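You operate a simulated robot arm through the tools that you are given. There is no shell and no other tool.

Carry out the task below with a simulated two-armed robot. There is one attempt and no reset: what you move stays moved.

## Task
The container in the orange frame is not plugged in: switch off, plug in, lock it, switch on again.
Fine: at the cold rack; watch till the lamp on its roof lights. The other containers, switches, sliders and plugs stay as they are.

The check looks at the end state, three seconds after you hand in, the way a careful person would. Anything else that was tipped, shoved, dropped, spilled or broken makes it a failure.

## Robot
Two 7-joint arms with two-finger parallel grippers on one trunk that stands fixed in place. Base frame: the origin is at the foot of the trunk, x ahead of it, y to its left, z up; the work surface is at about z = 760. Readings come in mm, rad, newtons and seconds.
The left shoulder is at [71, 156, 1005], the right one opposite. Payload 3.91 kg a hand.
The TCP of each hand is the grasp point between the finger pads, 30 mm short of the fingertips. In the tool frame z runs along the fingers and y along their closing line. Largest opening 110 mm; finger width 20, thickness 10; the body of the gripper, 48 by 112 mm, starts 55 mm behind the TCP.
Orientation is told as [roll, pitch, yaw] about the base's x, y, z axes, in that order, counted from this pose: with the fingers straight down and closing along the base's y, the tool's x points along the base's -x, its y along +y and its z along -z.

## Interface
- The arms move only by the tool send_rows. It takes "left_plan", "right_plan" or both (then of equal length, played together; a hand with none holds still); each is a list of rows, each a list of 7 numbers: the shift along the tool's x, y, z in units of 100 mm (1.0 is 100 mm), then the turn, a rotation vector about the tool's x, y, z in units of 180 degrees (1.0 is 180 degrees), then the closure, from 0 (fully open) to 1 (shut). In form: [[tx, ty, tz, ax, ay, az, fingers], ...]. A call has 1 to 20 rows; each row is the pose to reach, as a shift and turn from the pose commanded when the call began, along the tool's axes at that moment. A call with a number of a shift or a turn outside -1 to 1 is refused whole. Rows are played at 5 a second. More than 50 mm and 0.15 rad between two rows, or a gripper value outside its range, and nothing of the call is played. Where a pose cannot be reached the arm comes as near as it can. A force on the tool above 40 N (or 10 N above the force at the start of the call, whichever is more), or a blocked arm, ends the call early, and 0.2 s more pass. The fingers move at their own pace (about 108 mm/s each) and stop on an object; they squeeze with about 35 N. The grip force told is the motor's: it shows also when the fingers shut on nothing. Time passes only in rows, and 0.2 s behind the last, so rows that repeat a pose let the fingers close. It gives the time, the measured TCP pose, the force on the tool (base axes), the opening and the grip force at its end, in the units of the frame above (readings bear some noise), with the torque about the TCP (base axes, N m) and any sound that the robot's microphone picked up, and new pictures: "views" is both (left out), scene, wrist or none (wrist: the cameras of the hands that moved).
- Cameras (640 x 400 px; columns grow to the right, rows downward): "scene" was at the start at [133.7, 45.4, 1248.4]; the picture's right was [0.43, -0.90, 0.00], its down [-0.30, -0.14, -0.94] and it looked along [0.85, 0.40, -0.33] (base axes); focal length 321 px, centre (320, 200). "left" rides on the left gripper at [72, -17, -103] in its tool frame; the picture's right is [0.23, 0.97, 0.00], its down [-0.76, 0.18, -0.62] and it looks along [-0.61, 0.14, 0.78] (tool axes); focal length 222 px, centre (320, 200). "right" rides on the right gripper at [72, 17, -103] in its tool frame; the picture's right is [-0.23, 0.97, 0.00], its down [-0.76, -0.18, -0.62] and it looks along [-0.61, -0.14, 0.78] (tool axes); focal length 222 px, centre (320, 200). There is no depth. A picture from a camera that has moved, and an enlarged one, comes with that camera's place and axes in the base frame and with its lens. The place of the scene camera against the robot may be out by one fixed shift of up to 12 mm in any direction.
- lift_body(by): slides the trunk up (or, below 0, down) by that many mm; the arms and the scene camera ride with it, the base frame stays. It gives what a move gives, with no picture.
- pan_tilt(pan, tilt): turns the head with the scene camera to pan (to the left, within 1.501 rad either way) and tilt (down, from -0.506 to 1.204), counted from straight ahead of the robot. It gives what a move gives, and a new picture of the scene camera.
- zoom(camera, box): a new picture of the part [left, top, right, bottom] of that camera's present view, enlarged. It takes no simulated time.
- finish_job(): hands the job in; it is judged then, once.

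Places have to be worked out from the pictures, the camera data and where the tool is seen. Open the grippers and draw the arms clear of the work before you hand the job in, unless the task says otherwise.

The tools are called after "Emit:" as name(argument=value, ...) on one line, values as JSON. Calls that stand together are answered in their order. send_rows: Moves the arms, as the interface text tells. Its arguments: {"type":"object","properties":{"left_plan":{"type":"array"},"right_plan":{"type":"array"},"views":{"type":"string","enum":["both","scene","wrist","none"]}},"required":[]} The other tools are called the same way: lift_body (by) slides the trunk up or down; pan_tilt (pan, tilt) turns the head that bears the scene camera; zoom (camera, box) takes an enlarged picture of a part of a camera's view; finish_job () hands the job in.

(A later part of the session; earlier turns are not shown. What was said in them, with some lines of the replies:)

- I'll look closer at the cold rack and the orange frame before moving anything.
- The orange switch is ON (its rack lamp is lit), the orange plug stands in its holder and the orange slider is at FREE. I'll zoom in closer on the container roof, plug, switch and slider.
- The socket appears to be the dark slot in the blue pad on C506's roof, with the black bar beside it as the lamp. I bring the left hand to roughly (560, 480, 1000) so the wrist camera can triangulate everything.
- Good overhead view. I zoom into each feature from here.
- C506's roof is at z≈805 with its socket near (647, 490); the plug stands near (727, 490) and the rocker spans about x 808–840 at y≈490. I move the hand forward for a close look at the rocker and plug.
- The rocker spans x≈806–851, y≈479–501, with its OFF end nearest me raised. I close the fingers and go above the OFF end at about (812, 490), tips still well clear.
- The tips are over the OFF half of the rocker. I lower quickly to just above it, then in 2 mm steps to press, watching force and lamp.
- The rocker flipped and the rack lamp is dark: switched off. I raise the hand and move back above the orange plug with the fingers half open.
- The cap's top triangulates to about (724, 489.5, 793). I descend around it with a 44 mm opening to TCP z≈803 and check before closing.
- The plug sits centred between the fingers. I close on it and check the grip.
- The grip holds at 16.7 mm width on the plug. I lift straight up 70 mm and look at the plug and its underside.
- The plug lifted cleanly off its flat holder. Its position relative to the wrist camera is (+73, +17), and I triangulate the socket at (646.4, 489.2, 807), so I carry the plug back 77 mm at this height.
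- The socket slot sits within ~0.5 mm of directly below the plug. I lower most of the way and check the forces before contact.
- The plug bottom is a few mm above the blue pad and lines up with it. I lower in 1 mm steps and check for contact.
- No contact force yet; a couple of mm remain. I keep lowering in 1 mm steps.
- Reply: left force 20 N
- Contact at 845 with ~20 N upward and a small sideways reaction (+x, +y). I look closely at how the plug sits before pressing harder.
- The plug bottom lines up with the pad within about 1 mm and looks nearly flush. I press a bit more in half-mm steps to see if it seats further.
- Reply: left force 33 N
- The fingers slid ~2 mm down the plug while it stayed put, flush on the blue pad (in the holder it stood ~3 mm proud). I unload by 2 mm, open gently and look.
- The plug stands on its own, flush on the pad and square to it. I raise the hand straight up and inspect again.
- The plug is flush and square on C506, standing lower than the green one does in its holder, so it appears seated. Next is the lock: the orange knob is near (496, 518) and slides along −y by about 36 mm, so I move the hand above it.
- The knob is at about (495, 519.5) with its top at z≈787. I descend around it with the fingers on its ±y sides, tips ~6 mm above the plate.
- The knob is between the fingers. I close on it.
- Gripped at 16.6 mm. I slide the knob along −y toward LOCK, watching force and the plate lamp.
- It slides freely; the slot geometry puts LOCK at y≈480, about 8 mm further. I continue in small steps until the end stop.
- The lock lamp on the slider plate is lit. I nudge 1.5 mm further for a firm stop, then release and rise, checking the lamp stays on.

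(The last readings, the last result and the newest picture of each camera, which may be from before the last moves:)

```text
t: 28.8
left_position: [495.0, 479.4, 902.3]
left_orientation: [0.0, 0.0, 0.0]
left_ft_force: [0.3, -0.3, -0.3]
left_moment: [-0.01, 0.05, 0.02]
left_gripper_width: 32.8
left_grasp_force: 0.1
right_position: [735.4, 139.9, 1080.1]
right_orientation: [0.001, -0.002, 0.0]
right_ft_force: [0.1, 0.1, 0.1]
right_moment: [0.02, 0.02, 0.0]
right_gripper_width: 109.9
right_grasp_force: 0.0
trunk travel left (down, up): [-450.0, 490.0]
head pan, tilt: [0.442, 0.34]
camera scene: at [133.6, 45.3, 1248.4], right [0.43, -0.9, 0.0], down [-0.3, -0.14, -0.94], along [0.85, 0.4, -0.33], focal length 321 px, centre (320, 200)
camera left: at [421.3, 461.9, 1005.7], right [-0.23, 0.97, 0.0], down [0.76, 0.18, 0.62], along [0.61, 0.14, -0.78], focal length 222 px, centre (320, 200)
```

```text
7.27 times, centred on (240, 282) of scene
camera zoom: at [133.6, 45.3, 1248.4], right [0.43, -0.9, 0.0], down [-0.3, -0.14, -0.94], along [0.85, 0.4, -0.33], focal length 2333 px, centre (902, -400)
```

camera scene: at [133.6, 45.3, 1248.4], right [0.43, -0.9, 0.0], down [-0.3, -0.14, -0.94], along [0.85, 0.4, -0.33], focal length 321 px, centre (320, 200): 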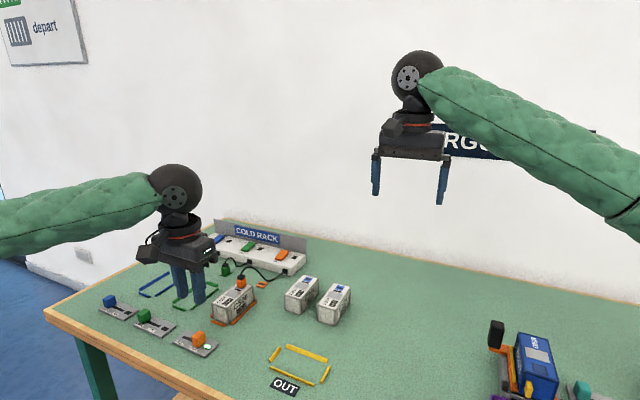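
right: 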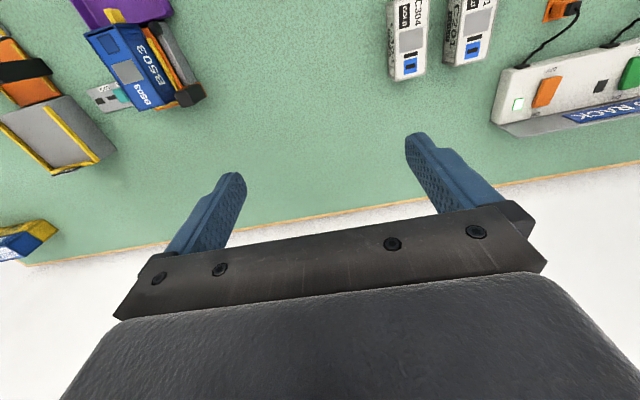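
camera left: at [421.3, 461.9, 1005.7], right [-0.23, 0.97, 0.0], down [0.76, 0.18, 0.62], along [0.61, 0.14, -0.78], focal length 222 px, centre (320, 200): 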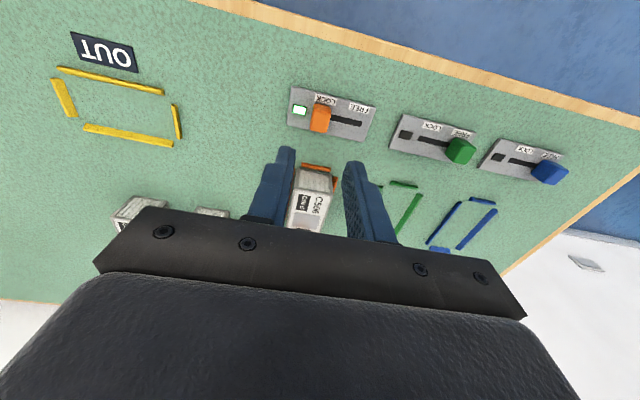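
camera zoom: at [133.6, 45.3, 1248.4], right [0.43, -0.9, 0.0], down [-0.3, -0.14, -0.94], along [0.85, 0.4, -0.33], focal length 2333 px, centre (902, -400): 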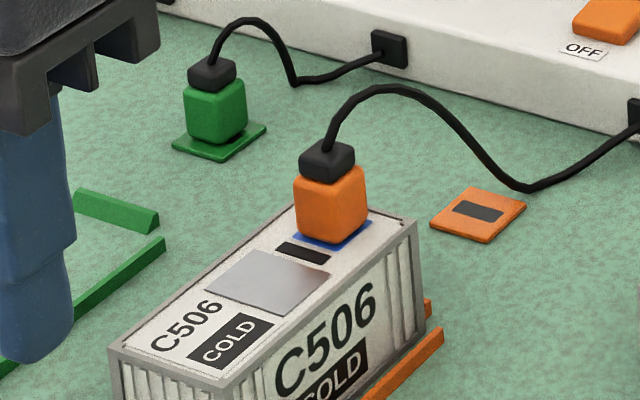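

Lock lamp stays lit, plug still seated, other sliders untouched. I now travel high with closed fingers back to the rack, over the ON end of the orange rocker at about (842, 490).

Emit:
send_rows(left_plan=[[0, 0, -0.3, 0, 0, 0, 1], [-0.45, 0.05, -0.3, 0, 0, 0, 1], [-0.9, 0.11, -0.3, 0, 0, 0, 1]], views="none")

Emit:
send_rows(left_plan=[[-0.45, 0, 0, 0, 0, 0, 1], [-0.9, 0, 0, 0, 0, 0, 1]], views="none")

Emit:
send_rows(left_plan=[[-0.45, 0, 0, 0, 0, 0, 1], [-0.9, 0, 0, 0, 0, 0, 1]], views="none")

Emit:
send_rows(left_plan=[[-0.4, 0, 0.2, 0, 0, 0, 1], [-0.767, 0, 0.5, 0, 0, 0, 1], [-0.767, 0, 0.6, 0, 0, 0, 1], [-0.767, 0, 0.6, 0, 0, 0, 1]], views="both")

Emit:
zoom(camera="left", box=[220, 80, 420, 240])

Emit:
zoom(camera="scene", box=[240, 210, 320, 270])

```text
t: 29.6
left_position: [584.8, 488.5, 932.8]
left_orientation: [-0.001, -0.001, 0.0]
left_ft_force: [0.2, -0.4, -0.4]
left_moment: [-0.01, 0.03, -0.03]
left_gripper_width: 0.0
left_grasp_force: 35.1
right_position: [735.1, 139.0, 1079.4]
right_orientation: [0.001, 0.0, 0.001]
right_ft_force: [0.1, -0.5, 0.1]
right_moment: [0.01, 0.03, 0.04]
right_gripper_width: 110.0
right_grasp_force: 0.2
trunk travel left (down, up): [-450.0, 490.0]
head pan, tilt: [0.442, 0.34]
```

```text
t: 30.2
left_position: [675.7, 490.4, 932.5]
left_orientation: [0.0, 0.0, 0.002]
left_ft_force: [0.0, -0.5, 0.4]
left_moment: [0.05, 0.0, 0.05]
left_gripper_width: 0.2
left_grasp_force: 35.3
right_position: [735.8, 139.8, 1078.3]
right_orientation: [-0.001, 0.002, 0.001]
right_ft_force: [0.1, -0.2, 0.5]
right_moment: [0.02, 0.02, 0.0]
right_gripper_width: 109.7
right_grasp_force: 0.0
trunk travel left (down, up): [-450.0, 490.0]
head pan, tilt: [0.442, 0.34]
```

```text
t: 30.8
left_position: [764.7, 490.8, 932.5]
left_orientation: [0.0, 0.002, 0.002]
left_ft_force: [0.9, 1.4, -0.3]
left_moment: [-0.01, 0.0, -0.01]
left_gripper_width: 0.1
left_grasp_force: 35.0
right_position: [736.2, 141.4, 1078.5]
right_orientation: [-0.001, 0.0, 0.0]
right_ft_force: [0.2, 0.1, 0.0]
right_moment: [0.02, -0.02, 0.01]
right_gripper_width: 110.0
right_grasp_force: 0.1
trunk travel left (down, up): [-450.0, 490.0]
head pan, tilt: [0.442, 0.34]
```

```text
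t: 31.8
left_position: [842.5, 487.9, 871.7]
left_orientation: [-0.001, 0.0, 0.001]
left_ft_force: [-0.7, 0.4, -0.6]
left_moment: [0.0, 0.02, -0.04]
left_gripper_width: 0.0
left_grasp_force: 35.0
right_position: [737.1, 138.6, 1078.9]
right_orientation: [0.001, 0.0, 0.0]
right_ft_force: [-0.1, -0.3, -1.3]
right_moment: [-0.01, -0.01, -0.01]
right_gripper_width: 110.3
right_grasp_force: 0.1
trunk travel left (down, up): [-450.0, 490.0]
head pan, tilt: [0.442, 0.34]
camera scene: at [134.0, 45.2, 1248.3], right [0.43, -0.9, 0.0], down [-0.3, -0.14, -0.94], along [0.85, 0.4, -0.34], focal length 321 px, centre (320, 200)
camera left: at [770.3, 471.4, 974.9], right [-0.23, 0.97, 0.0], down [0.76, 0.18, 0.62], along [0.61, 0.14, -0.78], focal length 222 px, centre (320, 200)
```

scene: 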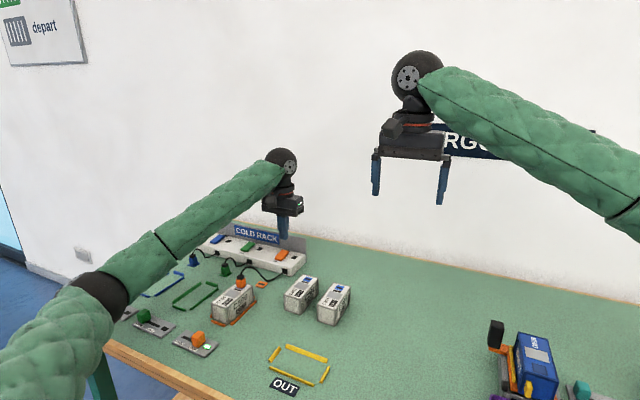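
left: 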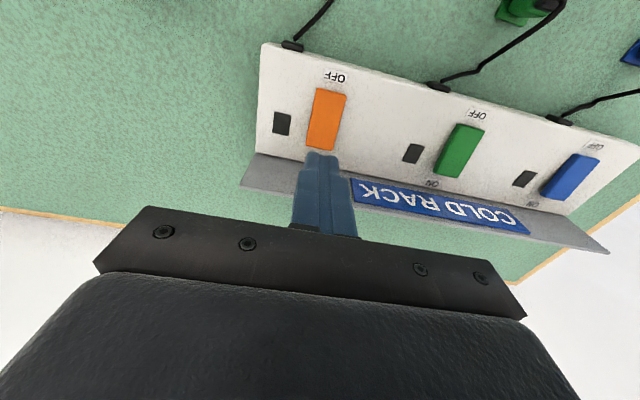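

```text
2.50 times, centred on (320, 160) of left
camera zoom: at [770.3, 471.4, 974.9], right [-0.23, 0.97, 0.0], down [0.76, 0.18, 0.62], along [0.61, 0.14, -0.78], focal length 555 px, centre (320, 300)
```

zoom: 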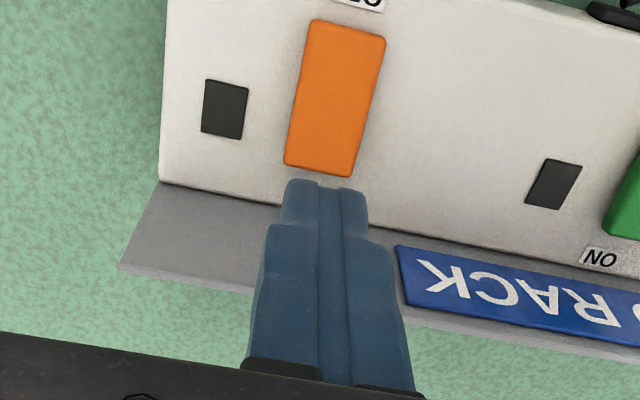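

```text
6.67 times, centred on (280, 240) of scene
camera zoom: at [134.0, 45.2, 1248.3], right [0.43, -0.9, 0.0], down [-0.3, -0.14, -0.94], along [0.85, 0.4, -0.34], focal length 2138 px, centre (587, -67)
```

zoom: 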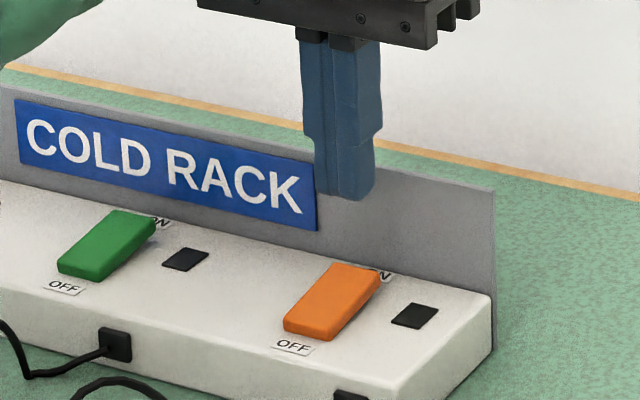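

The closed tips are directly over the raised ON half of the orange rocker. I press it down the same way as before.

Emit:
send_rows(left_plan=[[0, 0, 0.15, 0, 0, 0, 1], [0, 0, 0.28, 0, 0, 0, 1], [0, 0, 0.32, 0, 0, 0, 1], [0, 0, 0.34, 0, 0, 0, 1], [0, 0, 0.36, 0, 0, 0, 1], [0, 0, 0.38, 0, 0, 0, 1], [0, 0, 0.4, 0, 0, 0, 1], [0, 0, 0.42, 0, 0, 0, 1]], views="both")

Emit:
zoom(camera="scene", box=[205, 220, 315, 310])

```text
t: 33.6
left_position: [839.9, 492.1, 837.4]
left_orientation: [0.004, -0.005, 0.003]
left_ft_force: [-0.5, -0.1, -0.1]
left_moment: [-0.01, -0.02, 0.02]
left_gripper_width: 0.0
left_grasp_force: 35.0
right_position: [732.4, 137.6, 1083.1]
right_orientation: [0.001, 0.0, 0.002]
right_ft_force: [-0.7, -0.7, -0.2]
right_moment: [0.01, 0.03, -0.01]
right_gripper_width: 109.9
right_grasp_force: 0.1
trunk travel left (down, up): [-450.0, 490.0]
head pan, tilt: [0.442, 0.34]
camera scene: at [130.8, 42.6, 1250.4], right [0.43, -0.9, 0.0], down [-0.3, -0.14, -0.94], along [0.85, 0.4, -0.33], focal length 321 px, centre (320, 200)
camera left: at [766.2, 472.7, 940.6], right [-0.23, 0.97, 0.0], down [0.76, 0.18, 0.63], along [0.61, 0.15, -0.78], focal length 222 px, centre (320, 200)
```

scene: 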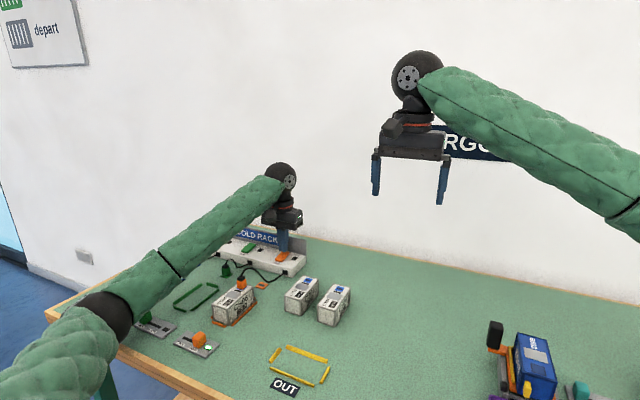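
left: 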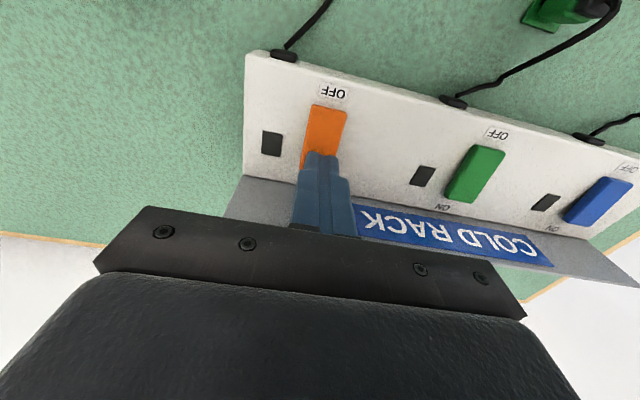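

```text
4.44 times, centred on (260, 265) of scene
camera zoom: at [130.8, 42.6, 1250.4], right [0.43, -0.9, 0.0], down [-0.3, -0.14, -0.94], along [0.85, 0.4, -0.33], focal length 1426 px, centre (587, -89)
```

zoom: 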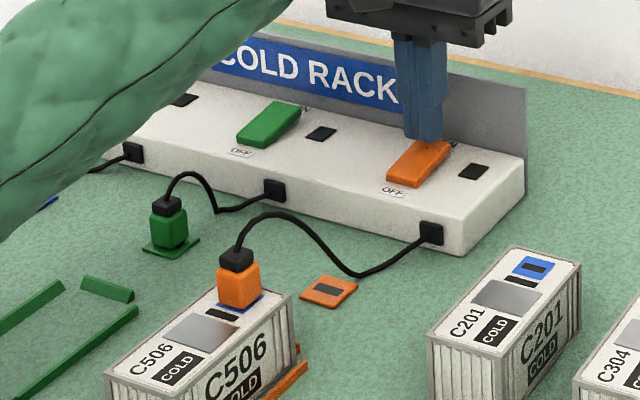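

The tool feels no force, yet the hand stopped ~8 mm short and the trunk has shifted: something upstream (elbow/forearm) is touching. I back straight up at once the way I came.

Emit:
send_rows(left_plan=[[0, 0, -0.1, 0, 0, 0, 1], [0, 0, -0.25, 0, 0, 0, 1], [0, 0, -0.42, 0, 0, 0, 1], [0, 0, -0.42, 0, 0, 0, 1]], views="scene")

Emit:
pan_tilt(pan=0.9, tilt=0.7)

```text
t: 34.6
left_position: [844.7, 488.6, 870.4]
left_orientation: [-0.001, 0.005, -0.002]
left_ft_force: [0.1, -0.2, 0.4]
left_moment: [-0.01, 0.03, 0.01]
left_gripper_width: 0.0
left_grasp_force: 35.1
right_position: [737.3, 139.9, 1077.2]
right_orientation: [-0.001, 0.002, 0.0]
right_ft_force: [-0.1, -0.4, -0.5]
right_moment: [0.04, -0.02, -0.01]
right_gripper_width: 109.9
right_grasp_force: 0.0
trunk travel left (down, up): [-450.0, 490.0]
head pan, tilt: [0.442, 0.34]
camera scene: at [135.4, 44.9, 1247.9], right [0.43, -0.9, 0.0], down [-0.3, -0.14, -0.94], along [0.85, 0.4, -0.34], focal length 321 px, centre (320, 200)
```

scene: 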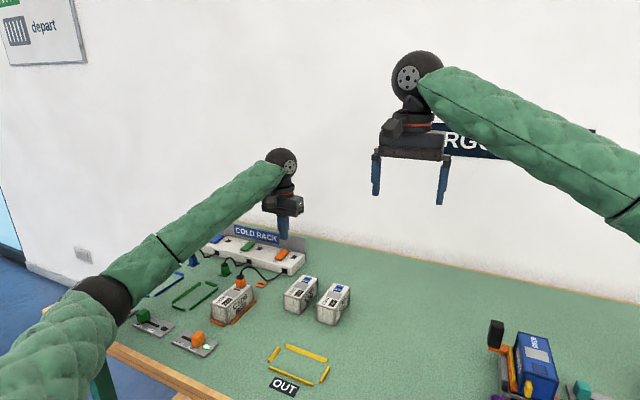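

```text
t: 35.5
left_position: [842.4, 488.3, 872.2]
left_orientation: [0.001, 0.001, 0.0]
left_ft_force: [0.0, -0.2, 0.0]
left_moment: [-0.02, 0.0, 0.03]
left_gripper_width: 0.0
left_grasp_force: 34.8
right_position: [734.4, 139.6, 1077.6]
right_orientation: [-0.001, 0.0, -0.001]
right_ft_force: [0.3, 0.7, -0.2]
right_moment: [-0.04, 0.0, -0.01]
right_gripper_width: 109.9
right_grasp_force: 0.1
trunk travel left (down, up): [-450.0, 490.0]
head pan, tilt: [0.901, 0.7]
camera scene: at [102.5, 72.1, 1216.1], right [0.78, -0.62, 0.0], down [-0.4, -0.5, -0.76], along [0.48, 0.6, -0.64], focal length 321 px, centre (320, 200)
```

scene: 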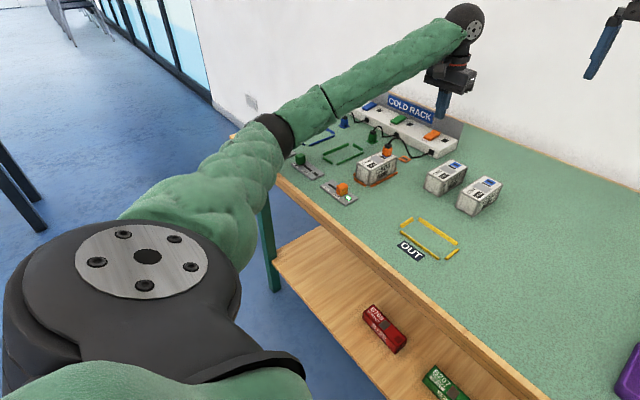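

The elbow hangs right above the blue slider and table edge. I raise the trunk 150 mm, which carries everything up clear, then inspect that area.

Emit:
lift_body(by=150)

Emit:
pan_tilt(pan=0.75, tilt=0.75)

```text
t: 37.3
left_position: [843.9, 489.6, 1021.7]
left_orientation: [0.001, 0.002, 0.0]
left_ft_force: [-0.1, -0.4, -0.2]
left_moment: [-0.04, 0.03, -0.01]
left_gripper_width: 0.0
left_grasp_force: 34.8
right_position: [735.0, 139.8, 1228.3]
right_orientation: [0.0, 0.001, 0.0]
right_ft_force: [-0.4, 0.3, -0.6]
right_moment: [-0.02, -0.02, 0.02]
right_gripper_width: 109.9
right_grasp_force: 0.1
trunk travel left (down, up): [-600.0, 340.0]
head pan, tilt: [0.901, 0.7]
```

```text
t: 38.0
left_position: [842.5, 491.4, 1021.7]
left_orientation: [0.001, 0.001, 0.001]
left_ft_force: [-0.5, -0.6, 0.6]
left_moment: [0.01, 0.02, 0.05]
left_gripper_width: 0.1
left_grasp_force: 34.9
right_position: [737.1, 139.8, 1227.6]
right_orientation: [0.001, 0.0, 0.001]
right_ft_force: [-0.5, -0.2, -0.1]
right_moment: [-0.02, -0.02, 0.01]
right_gripper_width: 110.0
right_grasp_force: 0.1
trunk travel left (down, up): [-600.0, 340.0]
head pan, tilt: [0.75, 0.75]
camera scene: at [110.2, 62.1, 1361.9], right [0.68, -0.73, 0.0], down [-0.5, -0.47, -0.73], along [0.53, 0.5, -0.68], focal length 321 px, centre (320, 200)
```

scene: 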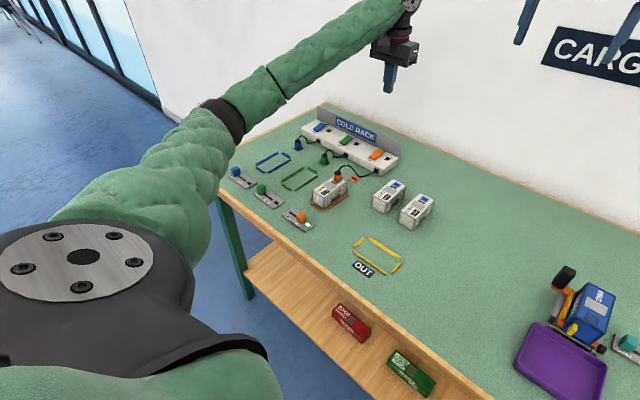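

Emit:
zoom(camera="scene", box=[215, 140, 335, 240])

Emit:
zoom(camera="scene", box=[285, 110, 405, 210])

```text
4.00 times, centred on (275, 190) of scene
camera zoom: at [110.2, 62.1, 1361.9], right [0.68, -0.73, 0.0], down [-0.5, -0.47, -0.73], along [0.53, 0.5, -0.68], focal length 1283 px, centre (500, 240)
```

zoom: 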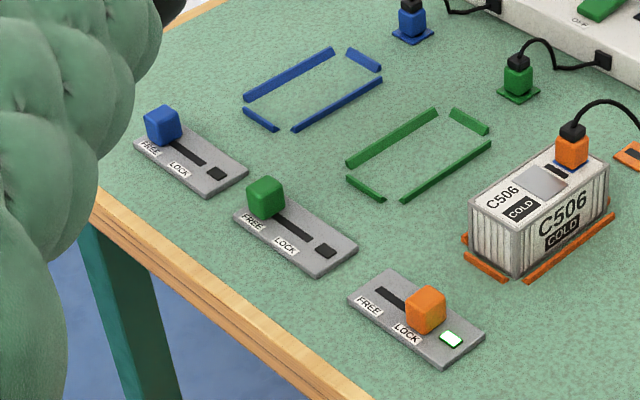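

```text
4.00 times, centred on (345, 160) of scene
camera zoom: at [110.2, 62.1, 1361.9], right [0.68, -0.73, 0.0], down [-0.5, -0.47, -0.73], along [0.53, 0.5, -0.68], focal length 1283 px, centre (220, 360)
```

zoom: 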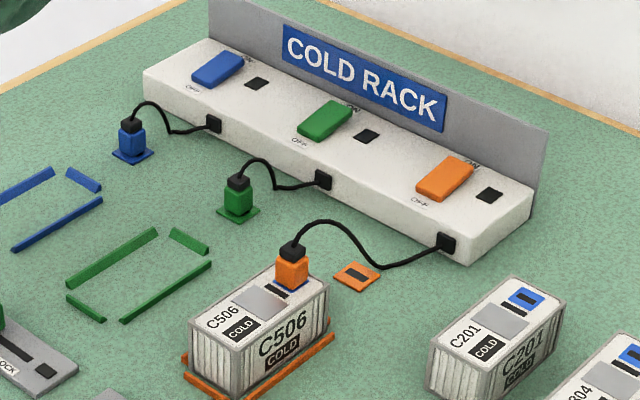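

The blue and green sliders, switches and plugs are unchanged. With the shoulder 150 mm higher I lower the hand 100 mm and check the elbow clearance.

Emit:
send_rows(left_plan=[[0, 0, 0.4, 0, 0, 0, 1], [0, 0, 0.8, 0, 0, 0, 1], [0, 0, 0.99, 0, 0, 0, 1], [0, 0, 0.99, 0, 0, 0, 1]], views="scene")

```text
t: 39.0
left_position: [842.1, 490.2, 923.6]
left_orientation: [-0.001, 0.0, 0.0]
left_ft_force: [-0.6, -0.9, 0.7]
left_moment: [0.02, 0.0, -0.03]
left_gripper_width: 0.0
left_grasp_force: 35.5
right_position: [735.0, 140.6, 1228.1]
right_orientation: [0.0, 0.001, 0.0]
right_ft_force: [0.5, 0.5, -0.2]
right_moment: [-0.04, 0.04, 0.02]
right_gripper_width: 110.1
right_grasp_force: 0.1
trunk travel left (down, up): [-600.0, 340.0]
head pan, tilt: [0.75, 0.75]
camera scene: at [110.2, 62.0, 1361.8], right [0.68, -0.73, 0.0], down [-0.5, -0.47, -0.73], along [0.53, 0.5, -0.68], focal length 321 px, centre (320, 200)
```

scene: 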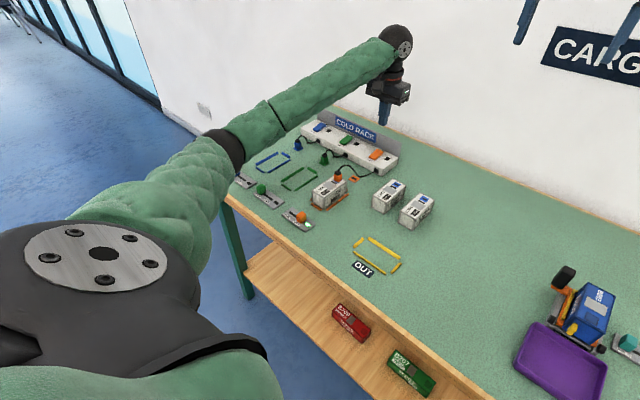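

The elbow should now be ~70 mm higher than at the earlier contact. I lower to just above the rocker and check that nothing deflects.

Emit:
send_rows(left_plan=[[0, 0, 0.3, 0, 0, 0, 1], [0, 0, 0.55, 0, 0, 0, 1], [0, 0, 0.75, 0, 0, 0, 1], [0, 0, 0.75, 0, 0, 0, 1]], views="both")

```text
t: 40.0
left_position: [841.9, 491.0, 848.4]
left_orientation: [0.0, 0.0, 0.001]
left_ft_force: [0.4, 0.3, -0.8]
left_moment: [-0.03, 0.02, -0.02]
left_gripper_width: 0.1
left_grasp_force: 34.8
right_position: [734.2, 139.7, 1228.7]
right_orientation: [0.0, 0.001, 0.0]
right_ft_force: [-0.4, -0.5, 0.0]
right_moment: [0.0, 0.0, 0.0]
right_gripper_width: 109.8
right_grasp_force: 0.2
trunk travel left (down, up): [-600.0, 340.0]
head pan, tilt: [0.75, 0.75]
camera scene: at [110.1, 61.9, 1361.9], right [0.68, -0.73, 0.0], down [-0.5, -0.47, -0.73], along [0.53, 0.5, -0.68], focal length 321 px, centre (320, 200)
camera left: at [769.7, 472.8, 951.5], right [-0.23, 0.97, 0.0], down [0.76, 0.18, 0.62], along [0.61, 0.14, -0.78], focal length 222 px, centre (320, 200)
```

scene: 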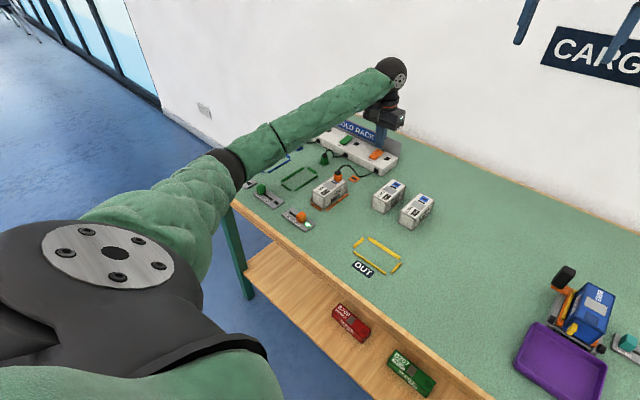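
left: 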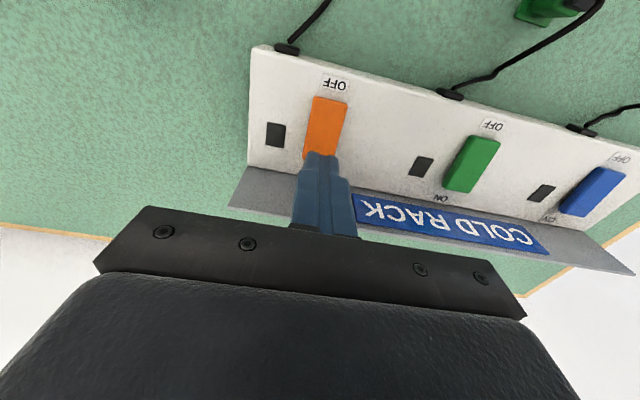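

No deflection now: the hand tracks its command. I press in 2 mm steps.

Emit:
send_rows(left_plan=[[0, 0, 0.05, 0, 0, 0, 1], [0, 0, 0.08, 0, 0, 0, 1], [0, 0, 0.1, 0, 0, 0, 1], [0, 0, 0.12, 0, 0, 0, 1], [0, 0, 0.14, 0, 0, 0, 1], [0, 0, 0.16, 0, 0, 0, 1], [0, 0, 0.18, 0, 0, 0, 1]], views="both")

Emit:
zoom(camera="scene", box=[285, 110, 405, 210])

```text
t: 41.6
left_position: [842.7, 491.3, 830.6]
left_orientation: [0.0, 0.0, -0.001]
left_ft_force: [0.8, -0.4, 2.2]
left_moment: [-0.02, 0.0, 0.0]
left_gripper_width: 0.0
left_grasp_force: 35.1
right_position: [734.9, 139.5, 1229.0]
right_orientation: [0.0, 0.0, 0.0]
right_ft_force: [0.6, -0.1, 0.0]
right_moment: [0.02, -0.01, -0.03]
right_gripper_width: 110.1
right_grasp_force: 0.1
trunk travel left (down, up): [-600.0, 340.0]
head pan, tilt: [0.75, 0.75]
camera scene: at [110.2, 61.9, 1361.9], right [0.68, -0.73, 0.0], down [-0.5, -0.47, -0.73], along [0.53, 0.5, -0.68], focal length 321 px, centre (320, 200)
camera left: at [769.4, 472.6, 933.3], right [-0.23, 0.97, 0.0], down [0.76, 0.18, 0.62], along [0.61, 0.14, -0.78], focal length 222 px, centre (320, 200)
```

scene: 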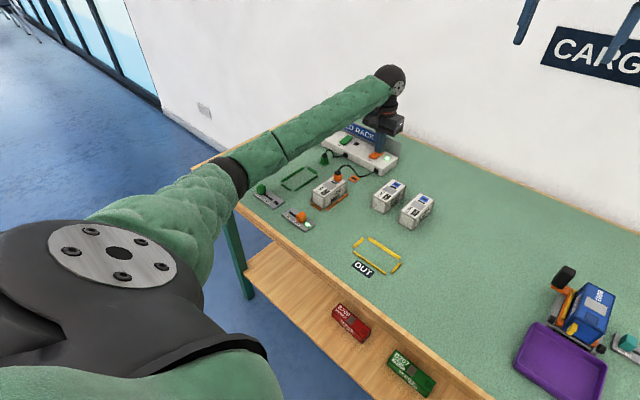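
left: 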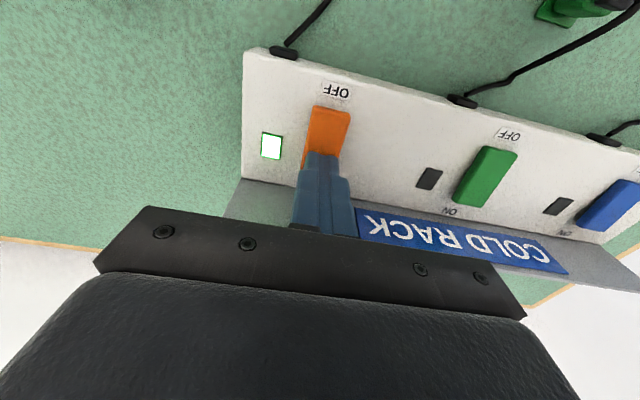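

```text
4.00 times, centred on (345, 160) of scene
camera zoom: at [110.2, 61.9, 1361.9], right [0.68, -0.73, 0.0], down [-0.5, -0.47, -0.73], along [0.53, 0.5, -0.68], focal length 1283 px, centre (220, 360)
```

zoom: 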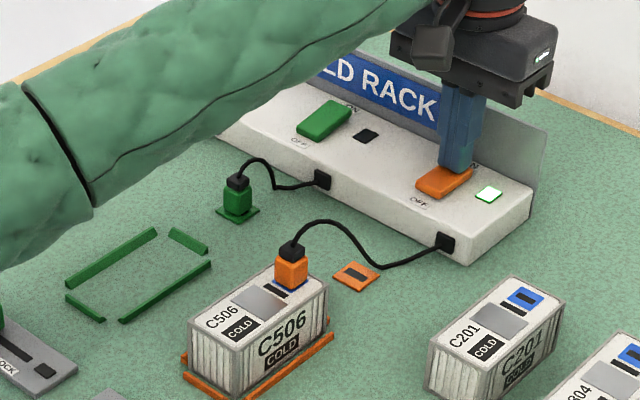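

The rocker flipped to ON and the rack lamp is lit; the roof lamp is still dark and may take a moment. I raise the hand and wait, watching the roof.

Emit:
send_rows(left_plan=[[0, 0, -0.3, 0, 0, 0, 1], [0, 0, -0.6, 0, 0, 0, 1], [0, 0, -0.99, 0, 0, 0, 1], [0, 0, -0.99, 0, 0, 0, 1]], views="none")

Emit:
zoom(camera="scene", box=[285, 130, 405, 230])

Emit:
send_rows(left_plan=[[0, 0, -0.3, 0, 0, 0, 1], [0, 0, -0.6, 0, 0, 0, 1], [0, 0, -0.6, 0, 0, 0, 1], [0, 0, -0.6, 0, 0, 0, 1], [0, 0, -0.6, 0, 0, 0, 1], [0, 0, -0.6, 0, 0, 0, 1], [0, 0, -0.6, 0, 0, 0, 1], [0, 0, -0.6, 0, 0, 0, 1], [0, 0, -0.6, 0, 0, 0, 1], [0, 0, -0.6, 0, 0, 0, 1]], views="scene")

Emit:
zoom(camera="scene", box=[285, 130, 405, 230])

```text
t: 42.6
left_position: [842.9, 489.6, 929.2]
left_orientation: [-0.001, 0.0, -0.001]
left_ft_force: [0.5, 0.4, -0.7]
left_moment: [-0.01, 0.05, -0.02]
left_gripper_width: 0.0
left_grasp_force: 35.0
right_position: [736.5, 141.1, 1229.7]
right_orientation: [0.0, 0.001, 0.001]
right_ft_force: [0.2, 0.3, -0.5]
right_moment: [0.0, -0.01, 0.01]
right_gripper_width: 110.0
right_grasp_force: 0.1
trunk travel left (down, up): [-600.0, 340.0]
head pan, tilt: [0.75, 0.75]
```

```text
4.00 times, centred on (345, 180) of scene
camera zoom: at [110.7, 62.4, 1361.7], right [0.68, -0.73, 0.0], down [-0.5, -0.47, -0.73], along [0.53, 0.5, -0.68], focal length 1283 px, centre (220, 280)
```

zoom: 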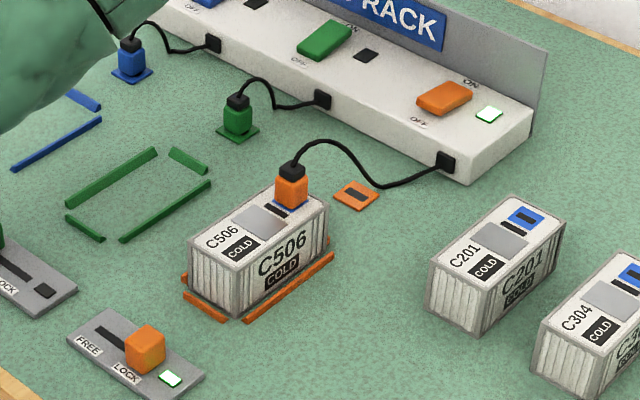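

```text
t: 44.8
left_position: [840.7, 489.9, 989.3]
left_orientation: [0.001, -0.002, 0.001]
left_ft_force: [-0.1, -0.3, -0.3]
left_moment: [-0.03, -0.02, 0.01]
left_gripper_width: 0.0
left_grasp_force: 35.2
right_position: [735.6, 140.2, 1229.5]
right_orientation: [-0.001, -0.001, 0.0]
right_ft_force: [-0.6, 0.7, 0.0]
right_moment: [0.0, 0.01, -0.01]
right_gripper_width: 109.8
right_grasp_force: 0.1
trunk travel left (down, up): [-600.0, 340.0]
head pan, tilt: [0.75, 0.75]
camera scene: at [110.3, 62.1, 1361.8], right [0.68, -0.73, 0.0], down [-0.5, -0.47, -0.73], along [0.53, 0.5, -0.68], focal length 321 px, centre (320, 200)
```

scene: 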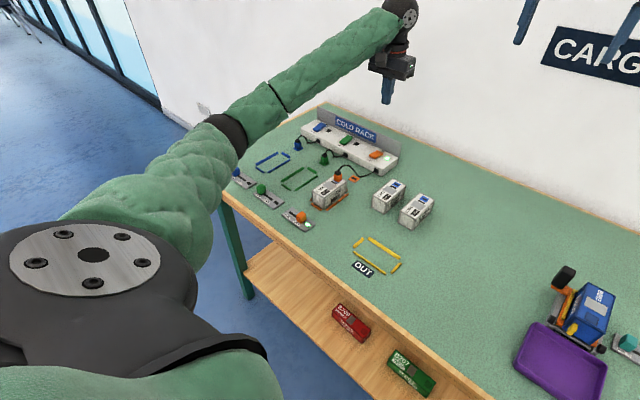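

```text
4.00 times, centred on (345, 180) of scene
camera zoom: at [110.3, 62.1, 1361.8], right [0.68, -0.73, 0.0], down [-0.5, -0.47, -0.73], along [0.53, 0.5, -0.68], focal length 1283 px, centre (220, 280)
```

zoom: 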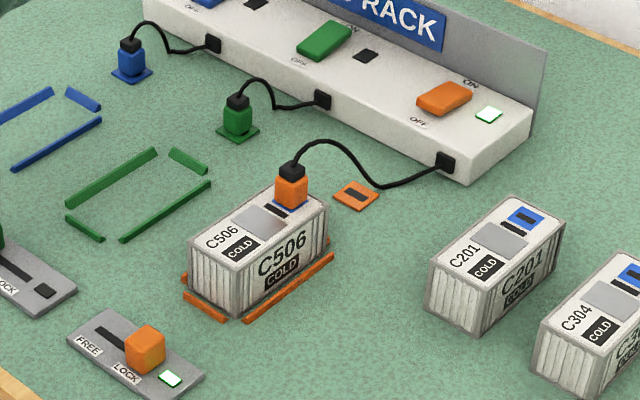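

The roof lamp isn't lit yet 3 s after switching on. I wait some more seconds with the arm still.

Emit:
send_rows(left_plan=[[0, 0, 0, 0, 0, 0, 1], [0, 0, 0, 0, 0, 0, 1], [0, 0, 0, 0, 0, 0, 1], [0, 0, 0, 0, 0, 0, 1], [0, 0, 0, 0, 0, 0, 1], [0, 0, 0, 0, 0, 0, 1], [0, 0, 0, 0, 0, 0, 1], [0, 0, 0, 0, 0, 0, 1], [0, 0, 0, 0, 0, 0, 1], [0, 0, 0, 0, 0, 0, 1], [0, 0, 0, 0, 0, 0, 1], [0, 0, 0, 0, 0, 0, 1], [0, 0, 0, 0, 0, 0, 1], [0, 0, 0, 0, 0, 0, 1], [0, 0, 0, 0, 0, 0, 1], [0, 0, 0, 0, 0, 0, 1], [0, 0, 0, 0, 0, 0, 1], [0, 0, 0, 0, 0, 0, 1], [0, 0, 0, 0, 0, 0, 1], [0, 0, 0, 0, 0, 0, 1]], views="none")

Emit:
zoom(camera="scene", box=[305, 155, 365, 215])

Emit:
send_rows(left_plan=[[0, 0, 0, 0, 0, 0, 1], [0, 0, 0, 0, 0, 0, 1], [0, 0, 0, 0, 0, 0, 1], [0, 0, 0, 0, 0, 0, 1], [0, 0, 0, 0, 0, 0, 1], [0, 0, 0, 0, 0, 0, 1], [0, 0, 0, 0, 0, 0, 1], [0, 0, 0, 0, 0, 0, 1], [0, 0, 0, 0, 0, 0, 1], [0, 0, 0, 0, 0, 0, 1], [0, 0, 0, 0, 0, 0, 1], [0, 0, 0, 0, 0, 0, 1], [0, 0, 0, 0, 0, 0, 1], [0, 0, 0, 0, 0, 0, 1], [0, 0, 0, 0, 0, 0, 1], [0, 0, 0, 0, 0, 0, 1], [0, 0, 0, 0, 0, 0, 1], [0, 0, 0, 0, 0, 0, 1], [0, 0, 0, 0, 0, 0, 1], [0, 0, 0, 0, 0, 0, 1]], views="none")

Emit:
zoom(camera="scene", box=[305, 155, 365, 215])

```text
t: 49.0
left_position: [841.2, 489.8, 988.6]
left_orientation: [0.0, 0.001, 0.001]
left_ft_force: [0.3, 0.3, -0.9]
left_moment: [0.03, -0.01, 0.0]
left_gripper_width: 0.0
left_grasp_force: 35.0
right_position: [735.7, 139.9, 1228.4]
right_orientation: [0.001, -0.001, 0.0]
right_ft_force: [-0.1, -0.1, 0.5]
right_moment: [-0.01, 0.02, 0.0]
right_gripper_width: 110.0
right_grasp_force: 0.1
trunk travel left (down, up): [-600.0, 340.0]
head pan, tilt: [0.75, 0.75]
```

```text
6.67 times, centred on (335, 185) of scene
camera zoom: at [110.3, 62.0, 1361.8], right [0.68, -0.73, 0.0], down [-0.5, -0.47, -0.73], along [0.53, 0.5, -0.68], focal length 2138 px, centre (220, 300)
```

zoom: 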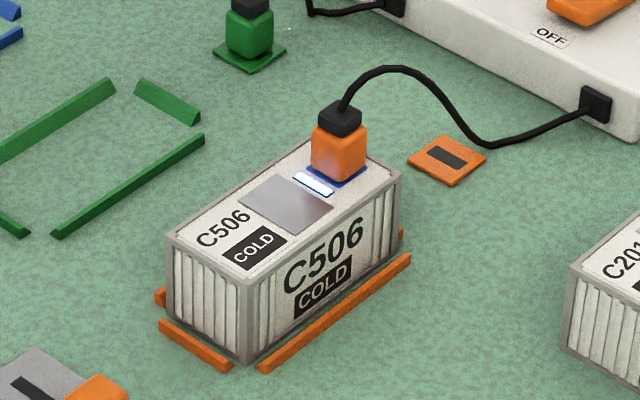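

```text
t: 53.2
left_position: [840.7, 490.5, 988.6]
left_orientation: [-0.001, 0.001, 0.0]
left_ft_force: [0.3, 0.3, 0.0]
left_moment: [-0.01, -0.02, 0.04]
left_gripper_width: 0.1
left_grasp_force: 35.6
right_position: [735.7, 140.1, 1228.5]
right_orientation: [0.001, 0.001, 0.0]
right_ft_force: [-0.6, 0.2, 0.6]
right_moment: [0.01, -0.01, -0.02]
right_gripper_width: 110.0
right_grasp_force: 0.0
trunk travel left (down, up): [-600.0, 340.0]
head pan, tilt: [0.75, 0.75]
```

```text
6.67 times, centred on (335, 185) of scene
camera zoom: at [110.3, 62.0, 1361.8], right [0.68, -0.73, 0.0], down [-0.5, -0.47, -0.73], along [0.53, 0.5, -0.68], focal length 2138 px, centre (220, 300)
```

zoom: 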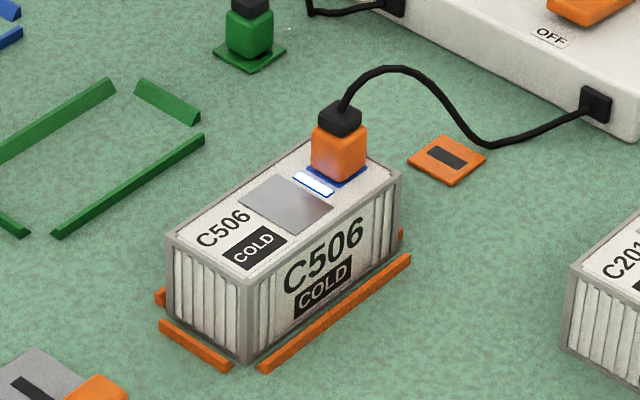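

The roof lamp is lit and steady. I draw the left hand up and back with the gripper open, then make a last check of everything.

Emit:
send_rows(left_plan=[[0, 0, -0.45, 0, 0, 0, 0.5], [0, 0, -0.9, 0, 0, 0, 0], [0, 0, -0.99, 0, 0, 0, 0]], views="none")

Emit:
send_rows(left_plan=[[0.4, 0.2, -0.2, 0, 0, 0, 0], [0.7, 0.4, -0.5, 0, 0, 0, 0], [0.9, 0.6, -0.8, 0, 0, 0, 0], [0.9, 0.6, -0.8, 0, 0, 0, 0]], views="both")

Emit:
zoom(camera="scene", box=[215, 100, 415, 240])

Emit:
zoom(camera="left", box=[160, 0, 480, 200])

```text
t: 54.0
left_position: [842.4, 491.8, 1086.1]
left_orientation: [0.0, 0.002, 0.001]
left_ft_force: [0.8, 0.5, -0.3]
left_moment: [-0.03, 0.02, 0.0]
left_gripper_width: 110.0
left_grasp_force: 0.0
right_position: [736.6, 138.9, 1229.0]
right_orientation: [-0.001, -0.001, 0.0]
right_ft_force: [-0.6, -0.3, 0.1]
right_moment: [-0.02, 0.0, -0.01]
right_gripper_width: 110.0
right_grasp_force: 0.1
trunk travel left (down, up): [-600.0, 340.0]
head pan, tilt: [0.75, 0.75]
```

```text
t: 55.0
left_position: [753.6, 550.8, 1167.1]
left_orientation: [0.001, 0.004, -0.001]
left_ft_force: [-1.3, 0.2, -0.8]
left_moment: [0.0, 0.0, 0.02]
left_gripper_width: 110.0
left_grasp_force: 0.0
right_position: [736.1, 140.1, 1228.2]
right_orientation: [0.0, 0.002, -0.001]
right_ft_force: [0.3, -0.6, -0.5]
right_moment: [-0.01, 0.02, 0.01]
right_gripper_width: 110.0
right_grasp_force: 0.1
trunk travel left (down, up): [-600.0, 340.0]
head pan, tilt: [0.75, 0.75]
camera scene: at [111.2, 62.1, 1361.7], right [0.68, -0.73, 0.0], down [-0.5, -0.47, -0.73], along [0.53, 0.5, -0.68], focal length 321 px, centre (320, 200)
camera left: at [680.0, 533.0, 1270.5], right [-0.23, 0.97, 0.0], down [0.76, 0.18, 0.62], along [0.61, 0.14, -0.78], focal length 222 px, centre (320, 200)
```

scene: 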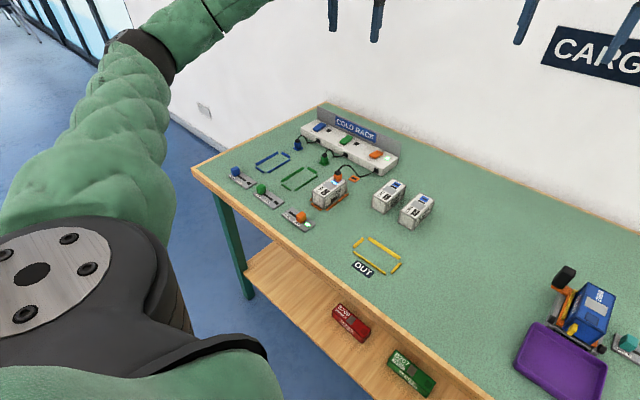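
left: 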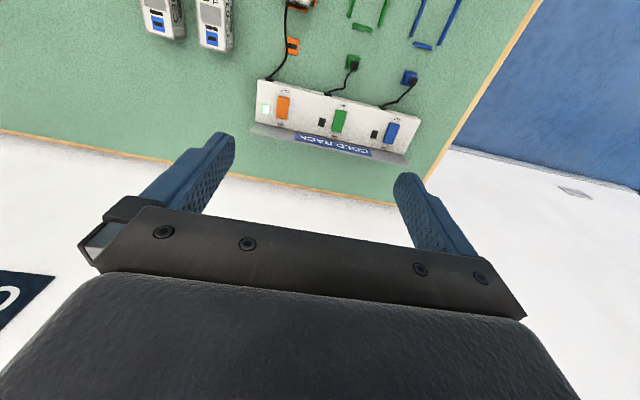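

```text
2.86 times, centred on (315, 170) of scene
camera zoom: at [111.2, 62.1, 1361.7], right [0.68, -0.73, 0.0], down [-0.5, -0.47, -0.73], along [0.53, 0.5, -0.68], focal length 916 px, centre (334, 286)
```

zoom: 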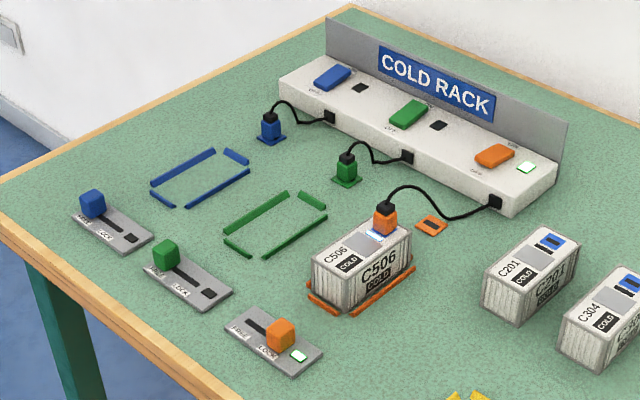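

```text
2.00 times, centred on (320, 100) of left
camera zoom: at [680.0, 533.0, 1270.5], right [-0.23, 0.97, 0.0], down [0.76, 0.18, 0.62], along [0.61, 0.14, -0.78], focal length 444 px, centre (320, 400)
```

zoom: 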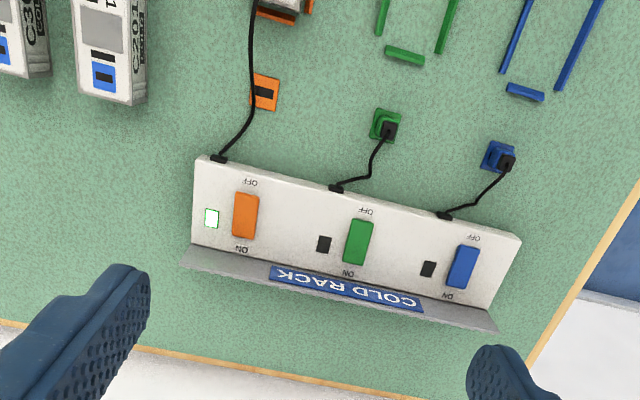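

Orange is ON with its rack lamp lit, the lock lamp is lit, and the roof lamp is on. I take one last close look at the blue slider and C506 for any disturbance.

Emit:
zoom(camera="scene", box=[225, 160, 285, 210])

Emit:
zoom(camera="scene", box=[305, 160, 365, 210])

```text
8.00 times, centred on (255, 185) of scene
camera zoom: at [111.2, 62.1, 1361.7], right [0.68, -0.73, 0.0], down [-0.5, -0.47, -0.73], along [0.53, 0.5, -0.68], focal length 2566 px, centre (840, 320)
```

zoom: 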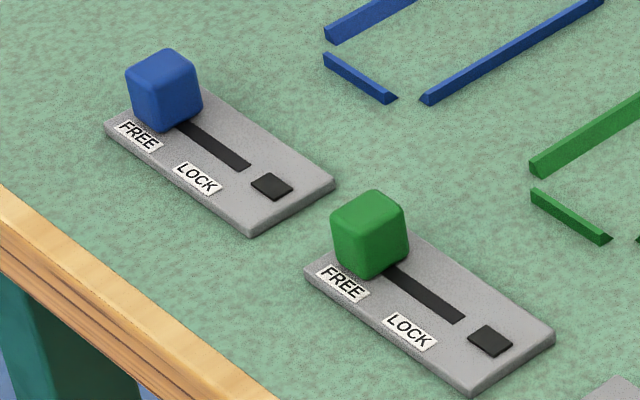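

```text
8.00 times, centred on (335, 185) of scene
camera zoom: at [111.2, 62.1, 1361.7], right [0.68, -0.73, 0.0], down [-0.5, -0.47, -0.73], along [0.53, 0.5, -0.68], focal length 2566 px, centre (200, 320)
```

zoom: 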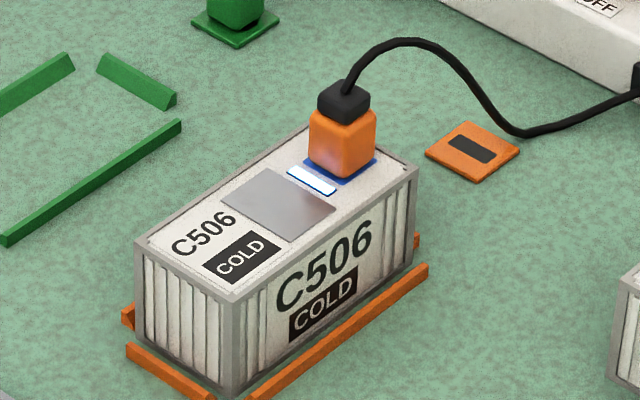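

Everything is in its required state, the other sliders, switches and plugs are as they were, and both hands are open and clear. I hand the job in.

Emit:
finish_job()

```text
The job is handed in.
```

Container C506, the one in the orange frame, is now plugged in, locked and switched on. The lamp on its roof lit within about eight seconds of switching on and was still lit in the last pictures before I handed in.

- **Order of work:** I switched the orange switch off, moved the orange plug from its holder into C506's roof socket, slid the orange slider to LOCK, then switched on again. The lock lamp and the rack lamp are both lit.
- **One contact along the way:** On my first try at switching back on, the left arm stopped short, most likely because its elbow touched something near the blue slider and the table edge. I backed off, raised the trunk 150 mm and pressed the switch without any further contact.
- **Other items:** In the last close-up pictures, the blue and green sliders, switches and plugs and the two nearby containers look unchanged.

Both hands are open and clear of the work. The trunk is still 150 mm higher than at the start.
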